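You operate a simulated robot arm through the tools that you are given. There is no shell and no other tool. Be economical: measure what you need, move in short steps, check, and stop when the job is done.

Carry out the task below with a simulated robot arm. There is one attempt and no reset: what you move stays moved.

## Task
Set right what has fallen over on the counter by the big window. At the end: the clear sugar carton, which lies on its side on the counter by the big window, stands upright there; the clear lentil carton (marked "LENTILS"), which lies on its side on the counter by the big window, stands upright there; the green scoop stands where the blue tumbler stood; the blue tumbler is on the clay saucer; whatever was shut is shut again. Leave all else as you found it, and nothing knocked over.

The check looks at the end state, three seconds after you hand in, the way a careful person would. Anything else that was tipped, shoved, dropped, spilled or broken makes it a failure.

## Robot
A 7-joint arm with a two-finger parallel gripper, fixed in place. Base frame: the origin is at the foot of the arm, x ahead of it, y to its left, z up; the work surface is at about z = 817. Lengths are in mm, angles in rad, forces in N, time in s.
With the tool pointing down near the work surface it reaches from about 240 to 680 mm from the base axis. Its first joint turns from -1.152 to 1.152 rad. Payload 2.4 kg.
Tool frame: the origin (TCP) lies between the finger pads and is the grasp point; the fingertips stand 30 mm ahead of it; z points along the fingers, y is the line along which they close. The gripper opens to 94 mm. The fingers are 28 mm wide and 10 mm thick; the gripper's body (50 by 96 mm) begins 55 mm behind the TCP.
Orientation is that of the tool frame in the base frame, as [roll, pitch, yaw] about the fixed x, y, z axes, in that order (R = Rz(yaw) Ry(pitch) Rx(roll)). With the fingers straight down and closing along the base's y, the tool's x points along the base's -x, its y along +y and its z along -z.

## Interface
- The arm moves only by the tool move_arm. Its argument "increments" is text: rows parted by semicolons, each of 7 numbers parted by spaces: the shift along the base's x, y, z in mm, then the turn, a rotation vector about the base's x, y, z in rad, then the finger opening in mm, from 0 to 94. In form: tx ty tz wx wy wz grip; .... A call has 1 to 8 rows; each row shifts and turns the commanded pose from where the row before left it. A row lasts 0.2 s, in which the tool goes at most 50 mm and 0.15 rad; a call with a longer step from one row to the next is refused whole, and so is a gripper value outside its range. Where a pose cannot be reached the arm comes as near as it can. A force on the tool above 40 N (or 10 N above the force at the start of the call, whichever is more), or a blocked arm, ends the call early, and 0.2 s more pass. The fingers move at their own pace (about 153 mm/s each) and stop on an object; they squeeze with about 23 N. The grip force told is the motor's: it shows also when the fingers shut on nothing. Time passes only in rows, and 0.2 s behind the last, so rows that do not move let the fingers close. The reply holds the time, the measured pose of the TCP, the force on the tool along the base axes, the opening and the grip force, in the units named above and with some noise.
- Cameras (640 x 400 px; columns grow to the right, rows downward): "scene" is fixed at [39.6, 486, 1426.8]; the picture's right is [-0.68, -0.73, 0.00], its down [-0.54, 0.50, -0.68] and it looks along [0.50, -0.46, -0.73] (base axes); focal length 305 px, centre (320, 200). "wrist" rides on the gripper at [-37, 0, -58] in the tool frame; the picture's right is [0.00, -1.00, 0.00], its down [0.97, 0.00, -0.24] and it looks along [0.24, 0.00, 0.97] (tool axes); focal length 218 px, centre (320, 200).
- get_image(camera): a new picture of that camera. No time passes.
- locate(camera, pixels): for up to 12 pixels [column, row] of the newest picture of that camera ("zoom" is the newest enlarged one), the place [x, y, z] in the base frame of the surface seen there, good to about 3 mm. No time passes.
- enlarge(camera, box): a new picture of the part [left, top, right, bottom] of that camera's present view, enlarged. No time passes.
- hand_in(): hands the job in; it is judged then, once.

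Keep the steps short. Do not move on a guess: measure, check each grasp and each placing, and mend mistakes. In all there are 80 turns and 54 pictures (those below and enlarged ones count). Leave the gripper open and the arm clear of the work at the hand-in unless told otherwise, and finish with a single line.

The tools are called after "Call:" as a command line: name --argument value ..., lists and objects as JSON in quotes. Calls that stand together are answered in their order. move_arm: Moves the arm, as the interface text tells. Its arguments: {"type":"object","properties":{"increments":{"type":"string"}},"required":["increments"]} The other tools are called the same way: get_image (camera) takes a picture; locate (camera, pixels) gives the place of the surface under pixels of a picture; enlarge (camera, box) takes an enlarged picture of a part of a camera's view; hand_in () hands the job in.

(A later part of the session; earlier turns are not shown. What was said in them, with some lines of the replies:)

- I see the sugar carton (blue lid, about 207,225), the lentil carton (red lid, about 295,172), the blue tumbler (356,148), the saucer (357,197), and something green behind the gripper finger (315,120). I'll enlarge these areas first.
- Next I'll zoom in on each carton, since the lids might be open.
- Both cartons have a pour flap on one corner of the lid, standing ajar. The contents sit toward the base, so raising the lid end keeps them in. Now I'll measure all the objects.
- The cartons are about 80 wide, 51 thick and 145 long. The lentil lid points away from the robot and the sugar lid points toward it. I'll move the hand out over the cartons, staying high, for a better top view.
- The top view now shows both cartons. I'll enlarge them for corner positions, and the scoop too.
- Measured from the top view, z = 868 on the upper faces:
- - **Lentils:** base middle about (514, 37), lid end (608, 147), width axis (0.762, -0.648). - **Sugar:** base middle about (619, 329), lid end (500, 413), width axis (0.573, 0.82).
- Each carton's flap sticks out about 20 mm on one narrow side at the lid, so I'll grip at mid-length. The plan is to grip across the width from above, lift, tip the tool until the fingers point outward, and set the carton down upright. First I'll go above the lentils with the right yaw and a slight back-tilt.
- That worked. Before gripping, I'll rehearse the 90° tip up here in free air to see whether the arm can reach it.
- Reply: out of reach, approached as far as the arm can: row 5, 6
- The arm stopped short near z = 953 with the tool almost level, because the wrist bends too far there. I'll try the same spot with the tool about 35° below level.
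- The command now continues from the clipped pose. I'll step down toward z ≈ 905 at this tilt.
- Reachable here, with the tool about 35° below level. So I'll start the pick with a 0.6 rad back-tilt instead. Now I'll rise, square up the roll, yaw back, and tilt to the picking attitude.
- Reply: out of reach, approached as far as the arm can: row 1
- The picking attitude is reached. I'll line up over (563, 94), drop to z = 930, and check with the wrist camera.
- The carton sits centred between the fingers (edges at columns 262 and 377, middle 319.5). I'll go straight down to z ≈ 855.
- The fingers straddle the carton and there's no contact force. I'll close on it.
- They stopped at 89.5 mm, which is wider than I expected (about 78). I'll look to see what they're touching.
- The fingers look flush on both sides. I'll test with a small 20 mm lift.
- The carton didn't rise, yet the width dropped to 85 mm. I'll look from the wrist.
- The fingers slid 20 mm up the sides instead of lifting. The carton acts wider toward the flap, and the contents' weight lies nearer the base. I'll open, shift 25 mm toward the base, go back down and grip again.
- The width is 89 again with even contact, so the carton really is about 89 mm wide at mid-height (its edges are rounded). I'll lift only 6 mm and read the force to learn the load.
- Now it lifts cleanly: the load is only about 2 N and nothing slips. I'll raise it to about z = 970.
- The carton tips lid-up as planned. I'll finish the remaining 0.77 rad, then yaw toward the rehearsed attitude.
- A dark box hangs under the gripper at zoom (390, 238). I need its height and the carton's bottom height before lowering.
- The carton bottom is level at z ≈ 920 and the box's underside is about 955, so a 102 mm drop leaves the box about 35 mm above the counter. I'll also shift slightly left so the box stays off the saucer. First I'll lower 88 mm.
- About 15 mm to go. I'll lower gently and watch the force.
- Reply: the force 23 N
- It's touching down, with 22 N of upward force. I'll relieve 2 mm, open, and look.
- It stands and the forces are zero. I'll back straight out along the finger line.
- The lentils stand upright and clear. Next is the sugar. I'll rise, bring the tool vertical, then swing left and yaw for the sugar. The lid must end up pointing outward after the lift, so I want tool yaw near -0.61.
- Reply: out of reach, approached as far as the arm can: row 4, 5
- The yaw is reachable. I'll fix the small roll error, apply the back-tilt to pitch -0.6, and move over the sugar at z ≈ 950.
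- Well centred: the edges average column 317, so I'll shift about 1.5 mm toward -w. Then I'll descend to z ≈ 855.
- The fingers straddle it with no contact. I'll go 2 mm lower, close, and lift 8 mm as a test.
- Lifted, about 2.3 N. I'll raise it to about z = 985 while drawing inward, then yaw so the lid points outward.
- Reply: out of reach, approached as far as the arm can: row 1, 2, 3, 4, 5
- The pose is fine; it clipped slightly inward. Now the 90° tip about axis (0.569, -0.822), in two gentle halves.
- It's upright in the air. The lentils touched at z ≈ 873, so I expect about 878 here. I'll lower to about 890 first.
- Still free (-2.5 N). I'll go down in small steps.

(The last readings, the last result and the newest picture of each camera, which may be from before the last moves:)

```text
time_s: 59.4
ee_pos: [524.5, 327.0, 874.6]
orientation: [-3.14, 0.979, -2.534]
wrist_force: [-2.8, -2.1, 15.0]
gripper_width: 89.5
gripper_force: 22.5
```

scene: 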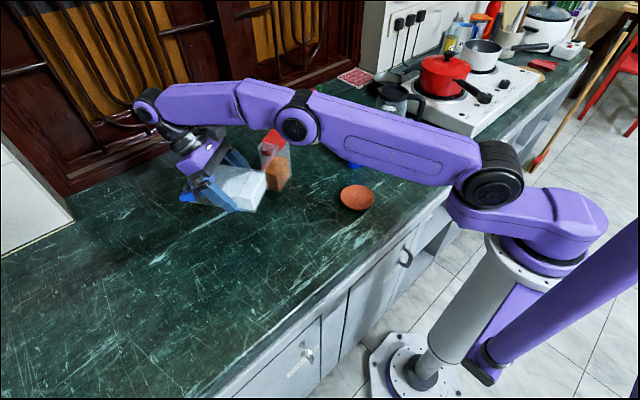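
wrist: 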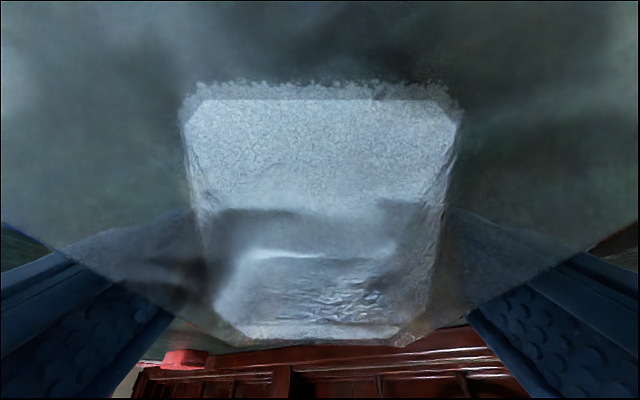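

Contact (15 N). I'll ease up 1 mm, open, check the force, and back out along the finger line.

Call:
move_arm --increments "0 0 1 0 0 0 60; 0 0 0 0 0 0 91; 0 0 0 0 0 0 94; 0 0 0 0 0 0 94; 0 0 0 0 0 0 94"

Call:
move_arm --increments "-10.2 -7.1 8.5 0 0 0 94; -10.2 -7.1 8.5 0 0 0 94; -10.2 -7.1 8.5 0 0 0 94; -10.2 -7.1 8.5 0 0 0 94; -10.2 -7.1 8.5 0 0 0 94; -10.2 -7.1 8.5 0 0 0 94; 0 0 0 0 0 0 94"

Call:
get_image --camera "wrist"

```text
time_s: 60.6
ee_pos: [523.9, 326.9, 875.9]
orientation: [-3.141, 0.972, -2.534]
wrist_force: [-0.1, -0.2, -0.1]
gripper_width: 93.9
gripper_force: 0.0
```

```text
time_s: 62.2
ee_pos: [464.2, 283.3, 925.2]
orientation: [-3.14, 0.972, -2.535]
wrist_force: [-1.0, -0.5, 0.1]
gripper_width: 94.0
gripper_force: 0.1
```

```text
18 pictures are left
```

wrist: 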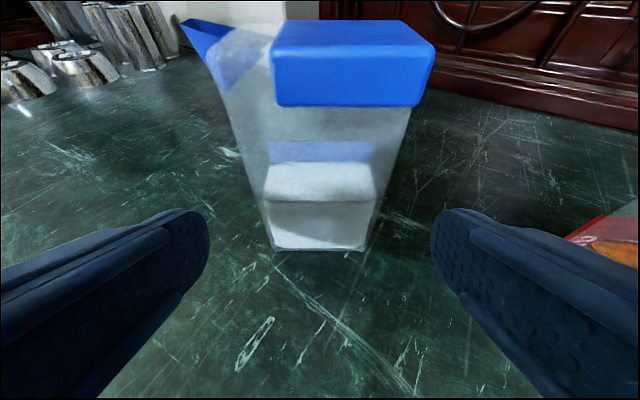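

Both cartons stand upright. Next is the tumbler. I'll rise, make the tool vertical, and swing to a viewpoint above the saucer, tumbler and scoop.

Call:
move_arm --increments "0 -8 25 -0.079 0.1138 0 94; 0 -8 25 -0.079 0.1138 0 94; 0 -8 25 -0.079 0.1138 0 94; 0 -8 25 -0.079 0.1138 0 94; 0 -8 25 -0.079 0.1138 0 94; 0 -8 25 -0.079 0.1138 0 94; 0 -8 25 -0.079 0.1138 0 94; 0 0 0 0 0 0 94"

Call:
move_arm --increments "3 -38 0 0 0 -0.1 94; 3 -38 0 0 0 -0.1 94; 3 -38 0 0 0 -0.1 94; 3 -38 0 0 0 -0.1 94; 3 -38 0 0 0 -0.1 94; 3 -38 0 0 0 -0.1 94; 0 -10 0 0 0 0 94; 0 0 0 0 0 0 94"

```text
time_s: 64.0
ee_pos: [464.5, 227.4, 1102.6]
orientation: [-3.14, 0.001, -2.535]
wrist_force: [0.3, 0.1, -0.5]
gripper_width: 94.1
gripper_force: 0.1
```

```text
time_s: 65.8
ee_pos: [480.5, -10.5, 1099.9]
orientation: [-3.141, 0.004, -3.134]
wrist_force: [-0.2, -0.1, -0.3]
gripper_width: 94.2
gripper_force: 0.0
```

Call:
get_image --camera "wrist"

Call:
get_image --camera "scene"

```text
17 pictures are left
```

wrist: 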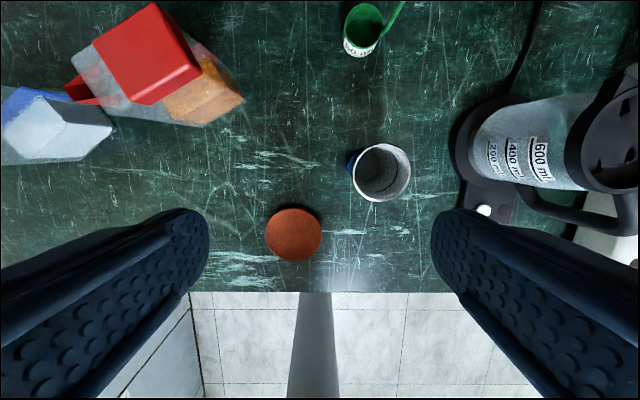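

```text
16 pictures are left
```

scene: 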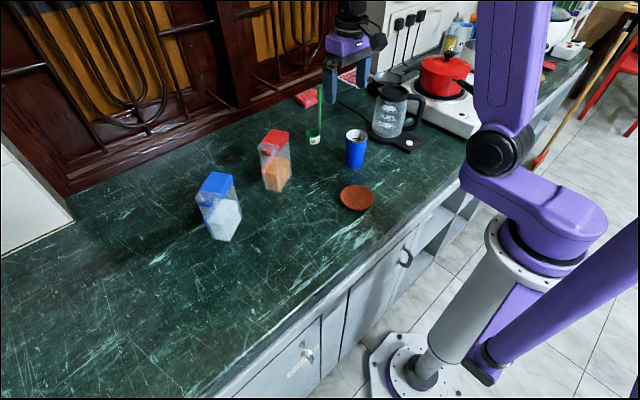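

A clear view: the tumbler rim centres on pixel (382, 172), the saucer on (294, 234), and the scoop cup on (363, 29). I'll measure rims and clearances.

Call:
locate --camera "wrist" --pixels '[[355, 171], [409, 171], [381, 146], [382, 200], [381, 175], [294, 207], [294, 260], [268, 234], [321, 234], [294, 234], [466, 178], [480, 130]]'

Call:
locate --camera "wrist" --pixels '[[346, 40], [362, 4], [382, 25], [362, 50], [362, 30], [390, 20], [402, 4], [460, 145], [520, 200], [484, 211], [630, 200], [362, 57]]'

Call:
enlarge --camera "wrist" --box '[320, 0, 440, 75]'

Call:
enlarge --camera "wrist" --box '[250, 130, 430, 270]'

```text
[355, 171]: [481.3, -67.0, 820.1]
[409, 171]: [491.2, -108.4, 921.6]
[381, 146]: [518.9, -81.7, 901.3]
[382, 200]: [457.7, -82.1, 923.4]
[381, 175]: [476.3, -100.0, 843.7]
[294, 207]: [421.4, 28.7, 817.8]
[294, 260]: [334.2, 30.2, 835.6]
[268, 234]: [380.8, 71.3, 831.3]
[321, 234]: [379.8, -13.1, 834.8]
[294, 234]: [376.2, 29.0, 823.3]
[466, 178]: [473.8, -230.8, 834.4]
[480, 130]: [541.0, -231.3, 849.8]
```

```text
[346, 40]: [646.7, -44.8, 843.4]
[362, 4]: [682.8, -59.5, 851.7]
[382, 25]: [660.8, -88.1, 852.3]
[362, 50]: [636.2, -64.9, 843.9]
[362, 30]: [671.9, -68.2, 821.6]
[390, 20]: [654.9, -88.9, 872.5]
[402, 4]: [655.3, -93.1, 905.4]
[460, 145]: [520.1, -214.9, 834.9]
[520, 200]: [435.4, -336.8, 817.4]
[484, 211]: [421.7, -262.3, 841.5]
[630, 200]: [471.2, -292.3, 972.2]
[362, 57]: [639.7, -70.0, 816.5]
```

```text
5.33 times, centred on (380, 38) of wrist
```

zoom: 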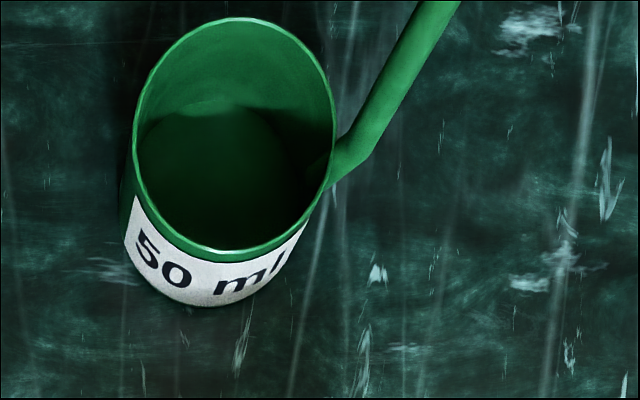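

```text
2.86 times, centred on (340, 200) of wrist
```

zoom: 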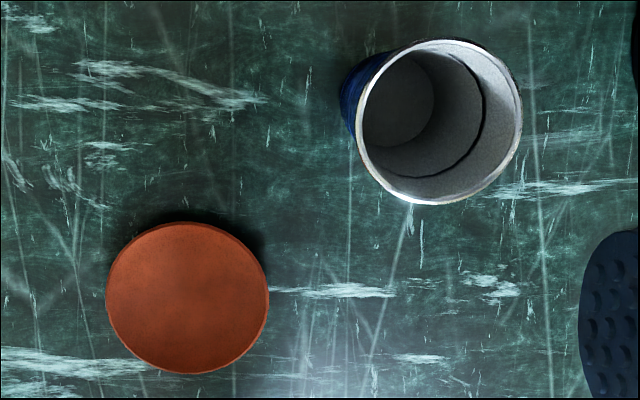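

The tumbler is empty, with its rim centre at (489.7, -77), z = 922 and radius about 32. The saucer centre is (380, 30) with its floor near 822. The kettle base is over 75 mm beyond the fingers. I'll go above the tumbler and descend.

Call:
move_arm --increments "3 -22 -30 0 0 0 94; 3 -22 -35 0 0 0 94; 3.2 -22.5 -35 0 0 0 94; 0 0 -30 0 0 0 94; 0 0 0 0 0 0 94"

Call:
get_image --camera "wrist"

```text
time_s: 67.0
ee_pos: [487.2, -77.4, 969.8]
orientation: [-3.14, 0.003, -3.133]
wrist_force: [0.4, -0.6, 0.3]
gripper_width: 94.2
gripper_force: 0.0
```

```text
13 pictures are left
```

wrist: 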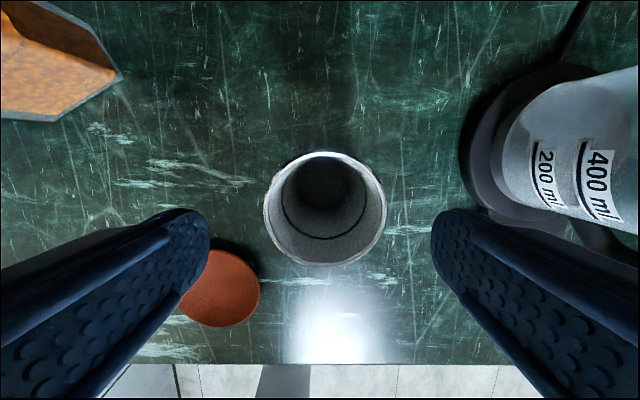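

The rim is at pixel (325, 209), so its centre is about (492, -79). I'll correct by (+4, -1.5), go down to z ≈ 887, and close.

Call:
move_arm --increments "4 -1.5 -23 0 0 0 94; 0 0 -25 0 0 0 94; 0 0 -20 0 0 0 94; 0 0 -15 0 0 0 94; 0 0 0 0 0 0 94"

Call:
move_arm --increments "0 0 0 0 0 0 78; 0 0 0 0 0 0 66; 0 0 0 0 0 0 55; 0 0 0 0 0 0 50; 0 0 0 0 0 0 50"

Call:
move_arm --increments "0 0 4 0 0 0 50; 0 0 8 0 0 0 50; 0 0 10 0 0 0 50; 0 0 10 0 0 0 50; 0 0 0 0 0 0 50"

Call:
get_image --camera "scene"

```text
time_s: 68.2
ee_pos: [493.3, -79.3, 887.5]
orientation: [-3.141, 0.003, -3.136]
wrist_force: [-0.4, 0.3, 1.4]
gripper_width: 93.8
gripper_force: 0.1
```

```text
time_s: 69.4
ee_pos: [493.6, -77.4, 887.2]
orientation: [-3.14, 0.002, -3.134]
wrist_force: [0.3, 0.1, 2.2]
gripper_width: 61.2
gripper_force: 22.8
```

```text
time_s: 70.6
ee_pos: [495.3, -78.4, 921.4]
orientation: [-3.141, 0.001, -3.134]
wrist_force: [0.0, -0.2, -0.9]
gripper_width: 61.0
gripper_force: 23.1
```

```text
12 pictures are left
```

scene: 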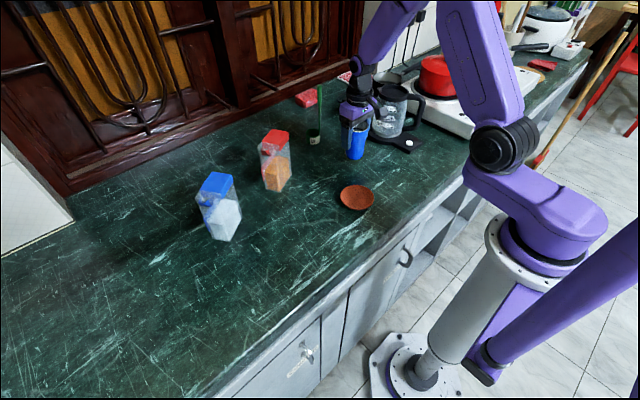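

The tumbler is held, about 1 N. I'll carry it by (-112, +108) to above the saucer.

Call:
move_arm --increments "-18 18 4 0 0 0 50; -19 18 0 0 0 0 50; -19 18 0 0 0 0 50; -19 18 0 0 0 0 50; -19 18 0 0 0 0 50; -19 18 0 0 0 0 50; 0 0 0 0 0 0 50"

Call:
enlarge --camera "scene" --box '[300, 120, 420, 230]'

```text
time_s: 72.2
ee_pos: [382.3, 30.7, 923.4]
orientation: [-3.14, 0.002, -3.135]
wrist_force: [-0.2, 0.7, -0.1]
gripper_width: 61.0
gripper_force: 23.1
```

```text
3.64 times, centred on (360, 175) of scene
```

zoom: 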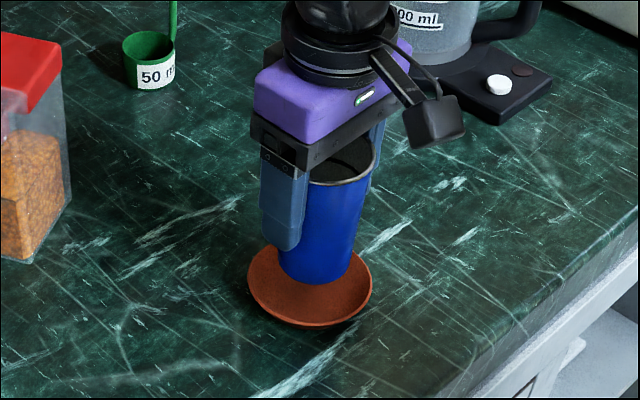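

It's over the saucer's middle. I'll lower gently.

Call:
move_arm --increments "0 0 -10 0 0 0 50; 0 0 -8 0 0 0 50; 0 0 -6 0 0 0 50; 0 0 -2 0 0 0 50; 0 0 0 0 0 0 50"

Call:
move_arm --increments "0 0 -2 0 0 0 50; 0 0 -2 0 0 0 50; 0 0 0 0 0 0 50"

```text
time_s: 73.4
ee_pos: [381.2, 30.8, 897.7]
orientation: [-3.14, 0.003, -3.135]
wrist_force: [-0.7, 0.2, -0.4]
gripper_width: 61.3
gripper_force: 23.0
```

```text
time_s: 74.2
ee_pos: [381.5, 29.4, 892.5]
orientation: [-3.14, 0.001, -3.133]
wrist_force: [0.3, -0.3, -0.3]
gripper_width: 61.2
gripper_force: 23.4
```

Call:
move_arm --increments "0 0 -1 0 0 0 50; 0 0 -1 0 0 0 50; 0 0 0 0 0 0 50"

Call:
move_arm --increments "0 0 -1 0 0 0 50; 0 0 0 0 0 0 50"

```text
time_s: 75.0
ee_pos: [380.1, 30.4, 890.6]
orientation: [-3.14, 0.002, -3.134]
wrist_force: [-0.7, -1.0, 20.8]
gripper_width: 61.0
gripper_force: 23.1
```

```text
time_s: 75.6
ee_pos: [380.3, 29.0, 889.9]
orientation: [-3.141, 0.003, -3.136]
wrist_force: [0.0, -0.9, 20.5]
gripper_width: 60.9
gripper_force: 22.7
```

It rests on the saucer (about 20 N). I'll relieve 2 mm, open slowly, and rise straight up.

Call:
move_arm --increments "0 0 1.5 0 0 0 58; 0 0 0 0 0 0 66; 0 0 0 0 0 0 76; 0 0 0 0 0 0 94; 0 0 0 0 0 0 94; 0 0 20 0 0 0 94; 0 0 30 0 0 0 94; 0 0 30 0 0 0 94"

Call:
move_arm --increments "0 0 40 0 0 0 94; 0 0 40 0 0 0 94; 0 0 40 0 0 0 94; 0 0 0 0 0 0 94"

Call:
enlarge --camera "scene" --box '[280, 70, 440, 230]'

```text
time_s: 77.4
ee_pos: [381.9, 30.1, 973.0]
orientation: [-3.14, 0.003, -3.134]
wrist_force: [0.3, 0.1, -0.1]
gripper_width: 94.2
gripper_force: 0.1
```

```text
time_s: 78.4
ee_pos: [381.0, 29.2, 1092.7]
orientation: [-3.14, 0.001, -3.134]
wrist_force: [0.5, -0.6, 0.3]
gripper_width: 94.0
gripper_force: 0.1
```

```text
2.50 times, centred on (360, 150) of scene
```

zoom: 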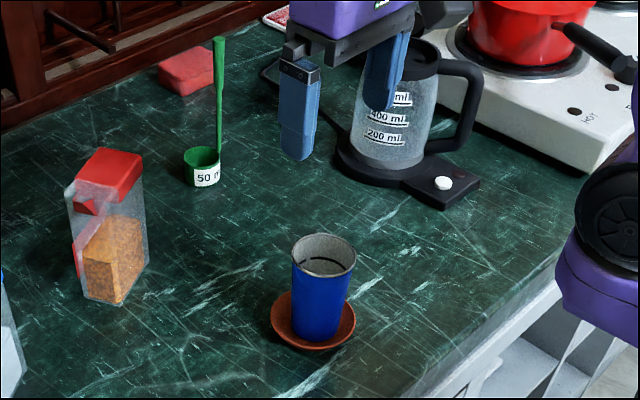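

The tumbler stands on the saucer. Next the scoop: handle about (654, -90), top near z 1012, cup centre (659, -64). I'll go above the handle at z ≈ 1062.

Call:
move_arm --increments "34 -15 -4 0 0 0 94; 34 -15 -4 0 0 0 94; 34 -15 -4 0 0 0 94; 34 -15 -4 0 0 0 94; 34 -15 -4 0 0 0 94; 34 -15 -4 0 0 0 94; 34 -15 -4 0 0 0 94; 34 -14 -2 0 0 0 94"

Call:
get_image --camera "wrist"

```text
time_s: 80.2
ee_pos: [653.8, -88.5, 1060.7]
orientation: [-3.139, -0.002, -3.136]
wrist_force: [0.2, 0.0, 0.0]
gripper_width: 93.9
gripper_force: 0.1
```

```text
9 pictures are left
```

wrist: 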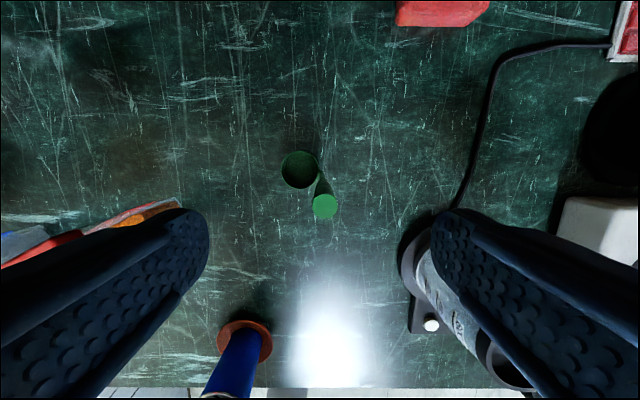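

The handle top is at pixel (325, 206), which is about (660, -91). The cup centre is about (661, -63). I'll shift (+5, -2), descend to z = 970, and close on the handle.

Call:
move_arm --increments "5 -2 -20 0 0 0 94; 0 0 -25 0 0 0 94; 0 0 -25 0 0 0 94; 0 0 -20 0 0 0 94; 0 0 0 0 0 0 94"

Call:
move_arm --increments "0 0 0 0 0 0 60; 0 0 0 0 0 0 30; 0 0 0 0 0 0 14; 0 0 0 0 0 0 4; 0 0 0 0 0 0 2; 0 0 0 0 0 0 2"

Call:
enlarge --camera "scene" --box '[260, 60, 400, 160]'

```text
time_s: 81.4
ee_pos: [658.5, -89.6, 972.5]
orientation: [-3.14, 0.002, -3.135]
wrist_force: [0.6, 0.1, 0.4]
gripper_width: 94.0
gripper_force: 0.0
```

```text
time_s: 82.8
ee_pos: [659.0, -89.9, 971.6]
orientation: [-3.139, 0.002, -3.134]
wrist_force: [0.1, -0.5, -1.3]
gripper_width: 17.1
gripper_force: 22.9
```

```text
4.00 times, centred on (330, 110) of scene
```

zoom: 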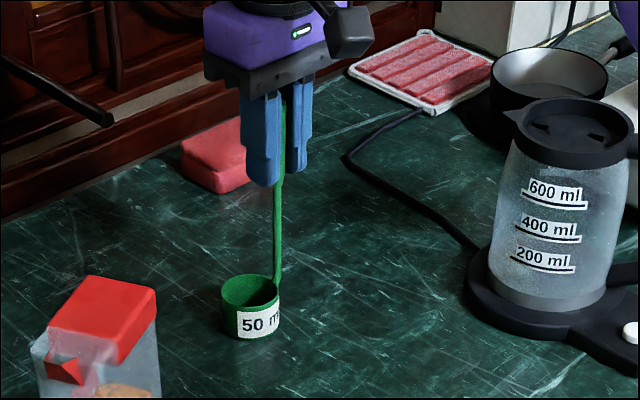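

The handle is gripped (17 mm) and the scoop is still upright. I'll lift 40 mm, then carry it by (-170, -15) so the cup lands on the tumbler's old spot.

Call:
move_arm --increments "0 0 5 0 0 0 2; 0 0 10 0 0 0 2; 0 0 12 0 0 0 2; 0 0 13 0 0 0 2; 0 0 0 0 0 0 2"

Call:
move_arm --increments "-15 -1.5 0 0 0 0 2; -25 -2 0 0 0 0 2; -25 -2 0 0 0 0 2; -25 -2 0 0 0 0 2; -25 -2 0 0 0 0 2; -25 -2 0 0 0 0 2; -20 -2 0 0 0 0 2; -10 -1.5 0 0 0 0 2"

Call:
enlarge --camera "scene" --box '[290, 60, 430, 210]'

```text
time_s: 84.0
ee_pos: [660.1, -91.2, 1012.1]
orientation: [-3.14, 0.002, -3.135]
wrist_force: [0.3, -0.9, -0.6]
gripper_width: 17.0
gripper_force: 22.8
```

```text
time_s: 85.8
ee_pos: [487.0, -104.5, 1012.2]
orientation: [-3.139, 0.001, -3.133]
wrist_force: [-0.2, -0.6, 0.0]
gripper_width: 16.6
gripper_force: 23.2
```

```text
2.67 times, centred on (360, 135) of scene
```

zoom: 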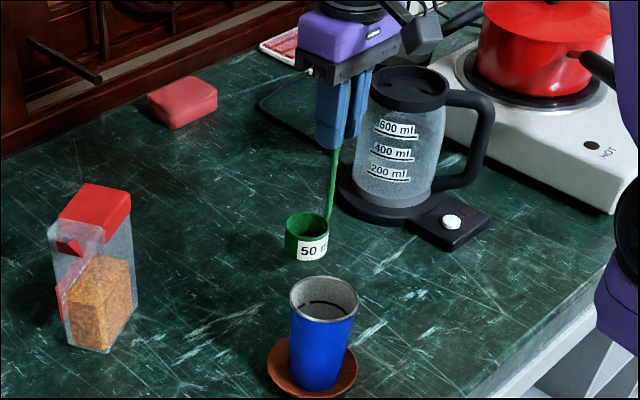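

The handle seems to lean a little. I'll measure the handle and cup.

Call:
locate --camera "zoom" --pixels '[[339, 165], [335, 185], [331, 205], [290, 228], [326, 225], [308, 234], [304, 216], [300, 258], [312, 260], [288, 248], [326, 250], [320, 240]]'

Call:
enlarge --camera "wrist" --box '[220, 100, 420, 260]'

```text
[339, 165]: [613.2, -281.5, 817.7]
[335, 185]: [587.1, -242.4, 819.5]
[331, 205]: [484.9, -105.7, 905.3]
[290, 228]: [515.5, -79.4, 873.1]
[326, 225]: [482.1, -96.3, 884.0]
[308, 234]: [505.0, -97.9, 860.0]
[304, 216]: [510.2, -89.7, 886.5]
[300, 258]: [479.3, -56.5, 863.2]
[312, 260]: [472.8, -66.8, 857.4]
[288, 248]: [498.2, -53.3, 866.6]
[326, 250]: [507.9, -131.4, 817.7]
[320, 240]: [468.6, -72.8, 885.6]
```

```text
2.50 times, centred on (320, 180) of wrist
```

zoom: 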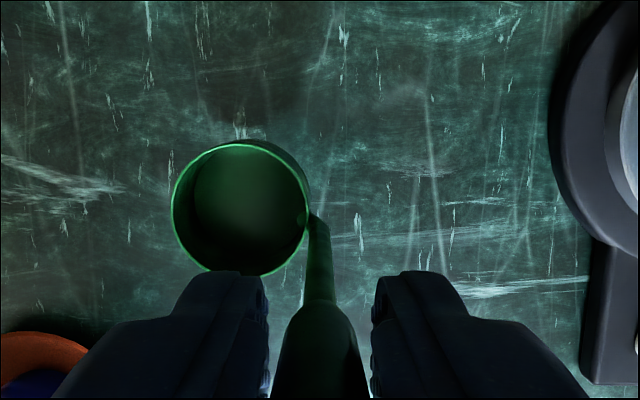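

Fine: the rim is level at z ≈ 885 on both sides and the cup centre is about (492, -77), on target. The lean was only perspective. I'll lower toward the pick height (TCP 972).

Call:
move_arm --increments "0 0 -12 0 0 0 2; 0 0 -12 0 0 0 2; 0 0 -8 0 0 0 2; 0 0 -4 0 0 0 2; 0 0 0 0 0 0 2"

Call:
move_arm --increments "0 0 -2 0 0 0 2; 0 0 -1 0 0 0 2; 0 0 0 0 0 0 2"

```text
time_s: 87.0
ee_pos: [487.9, -106.7, 974.2]
orientation: [-3.139, 0.002, -3.134]
wrist_force: [-0.4, 0.4, -1.3]
gripper_width: 16.9
gripper_force: 23.3
```

```text
time_s: 87.8
ee_pos: [487.7, -106.0, 972.2]
orientation: [-3.139, 0.006, -3.134]
wrist_force: [-4.0, -1.3, 20.8]
gripper_width: 17.3
gripper_force: 22.9
```

Touched down. I'll relieve 1 mm and open gently, then look before rising.

Call:
move_arm --increments "0 0 1 0 0 0 2; 0 0 0 0 0 0 16; 0 0 0 0 0 0 22; 0 0 0 0 0 0 34; 0 0 0 0 0 0 60; 0 0 0 0 0 0 94; 0 0 0 0 0 0 94"

Call:
enlarge --camera "scene" --box '[290, 60, 430, 210]'

```text
time_s: 89.4
ee_pos: [487.7, -105.5, 973.4]
orientation: [-3.14, 0.002, -3.135]
wrist_force: [0.3, -0.2, 0.4]
gripper_width: 94.2
gripper_force: 0.2
```

```text
2.67 times, centred on (360, 135) of scene
```

zoom: 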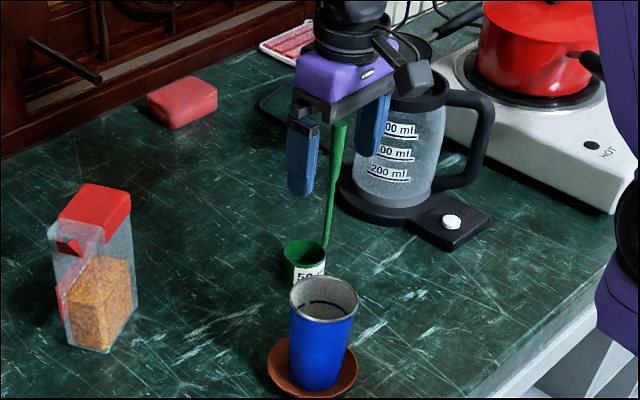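

It stands free. I'll rise straight up to about z = 1130 and check the whole scene.

Call:
move_arm --increments "0 0 20 0 0 0 94; 0 0 30 0 0 0 94; 0 0 35 0 0 0 94; 0 0 35 0 0 0 94; 0 0 35 0 0 0 94; 0 0 0 0 0 0 94"

Call:
get_image --camera "wrist"

Call:
get_image --camera "scene"

```text
time_s: 90.8
ee_pos: [488.7, -103.9, 1126.5]
orientation: [-3.139, 0.002, -3.136]
wrist_force: [0.9, 0.3, -0.5]
gripper_width: 94.0
gripper_force: 0.0
```

```text
4 pictures are left
```

wrist: 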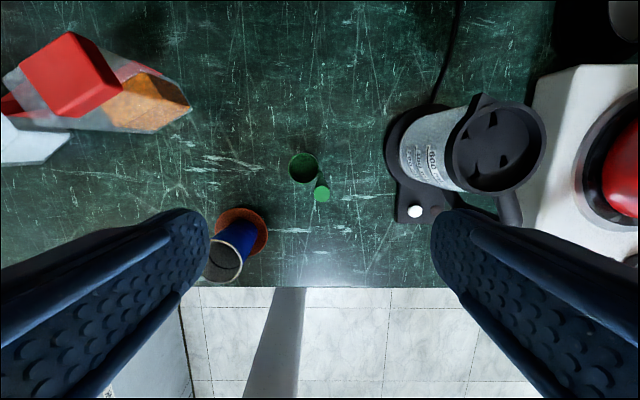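

```text
3 pictures are left
```

scene: 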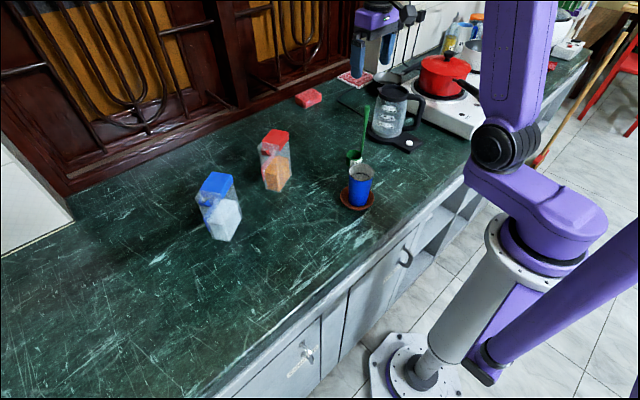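

Everything checks out: both cartons stand upright, the tumbler is on the saucer, and the scoop cup is at (493, -78) on the tumbler's old spot. The kettle and the rest look untouched, and the arm is clear with the gripper open. I'll hand in now.

Call:
hand_in

```text
The job is handed in.
```

The sugar and lentil cartons stand upright on the counter, the blue tumbler is on the clay saucer, and the green scoop stands on the tumbler's old spot; the cartons' pour flaps were ajar at the start and I left them that way.
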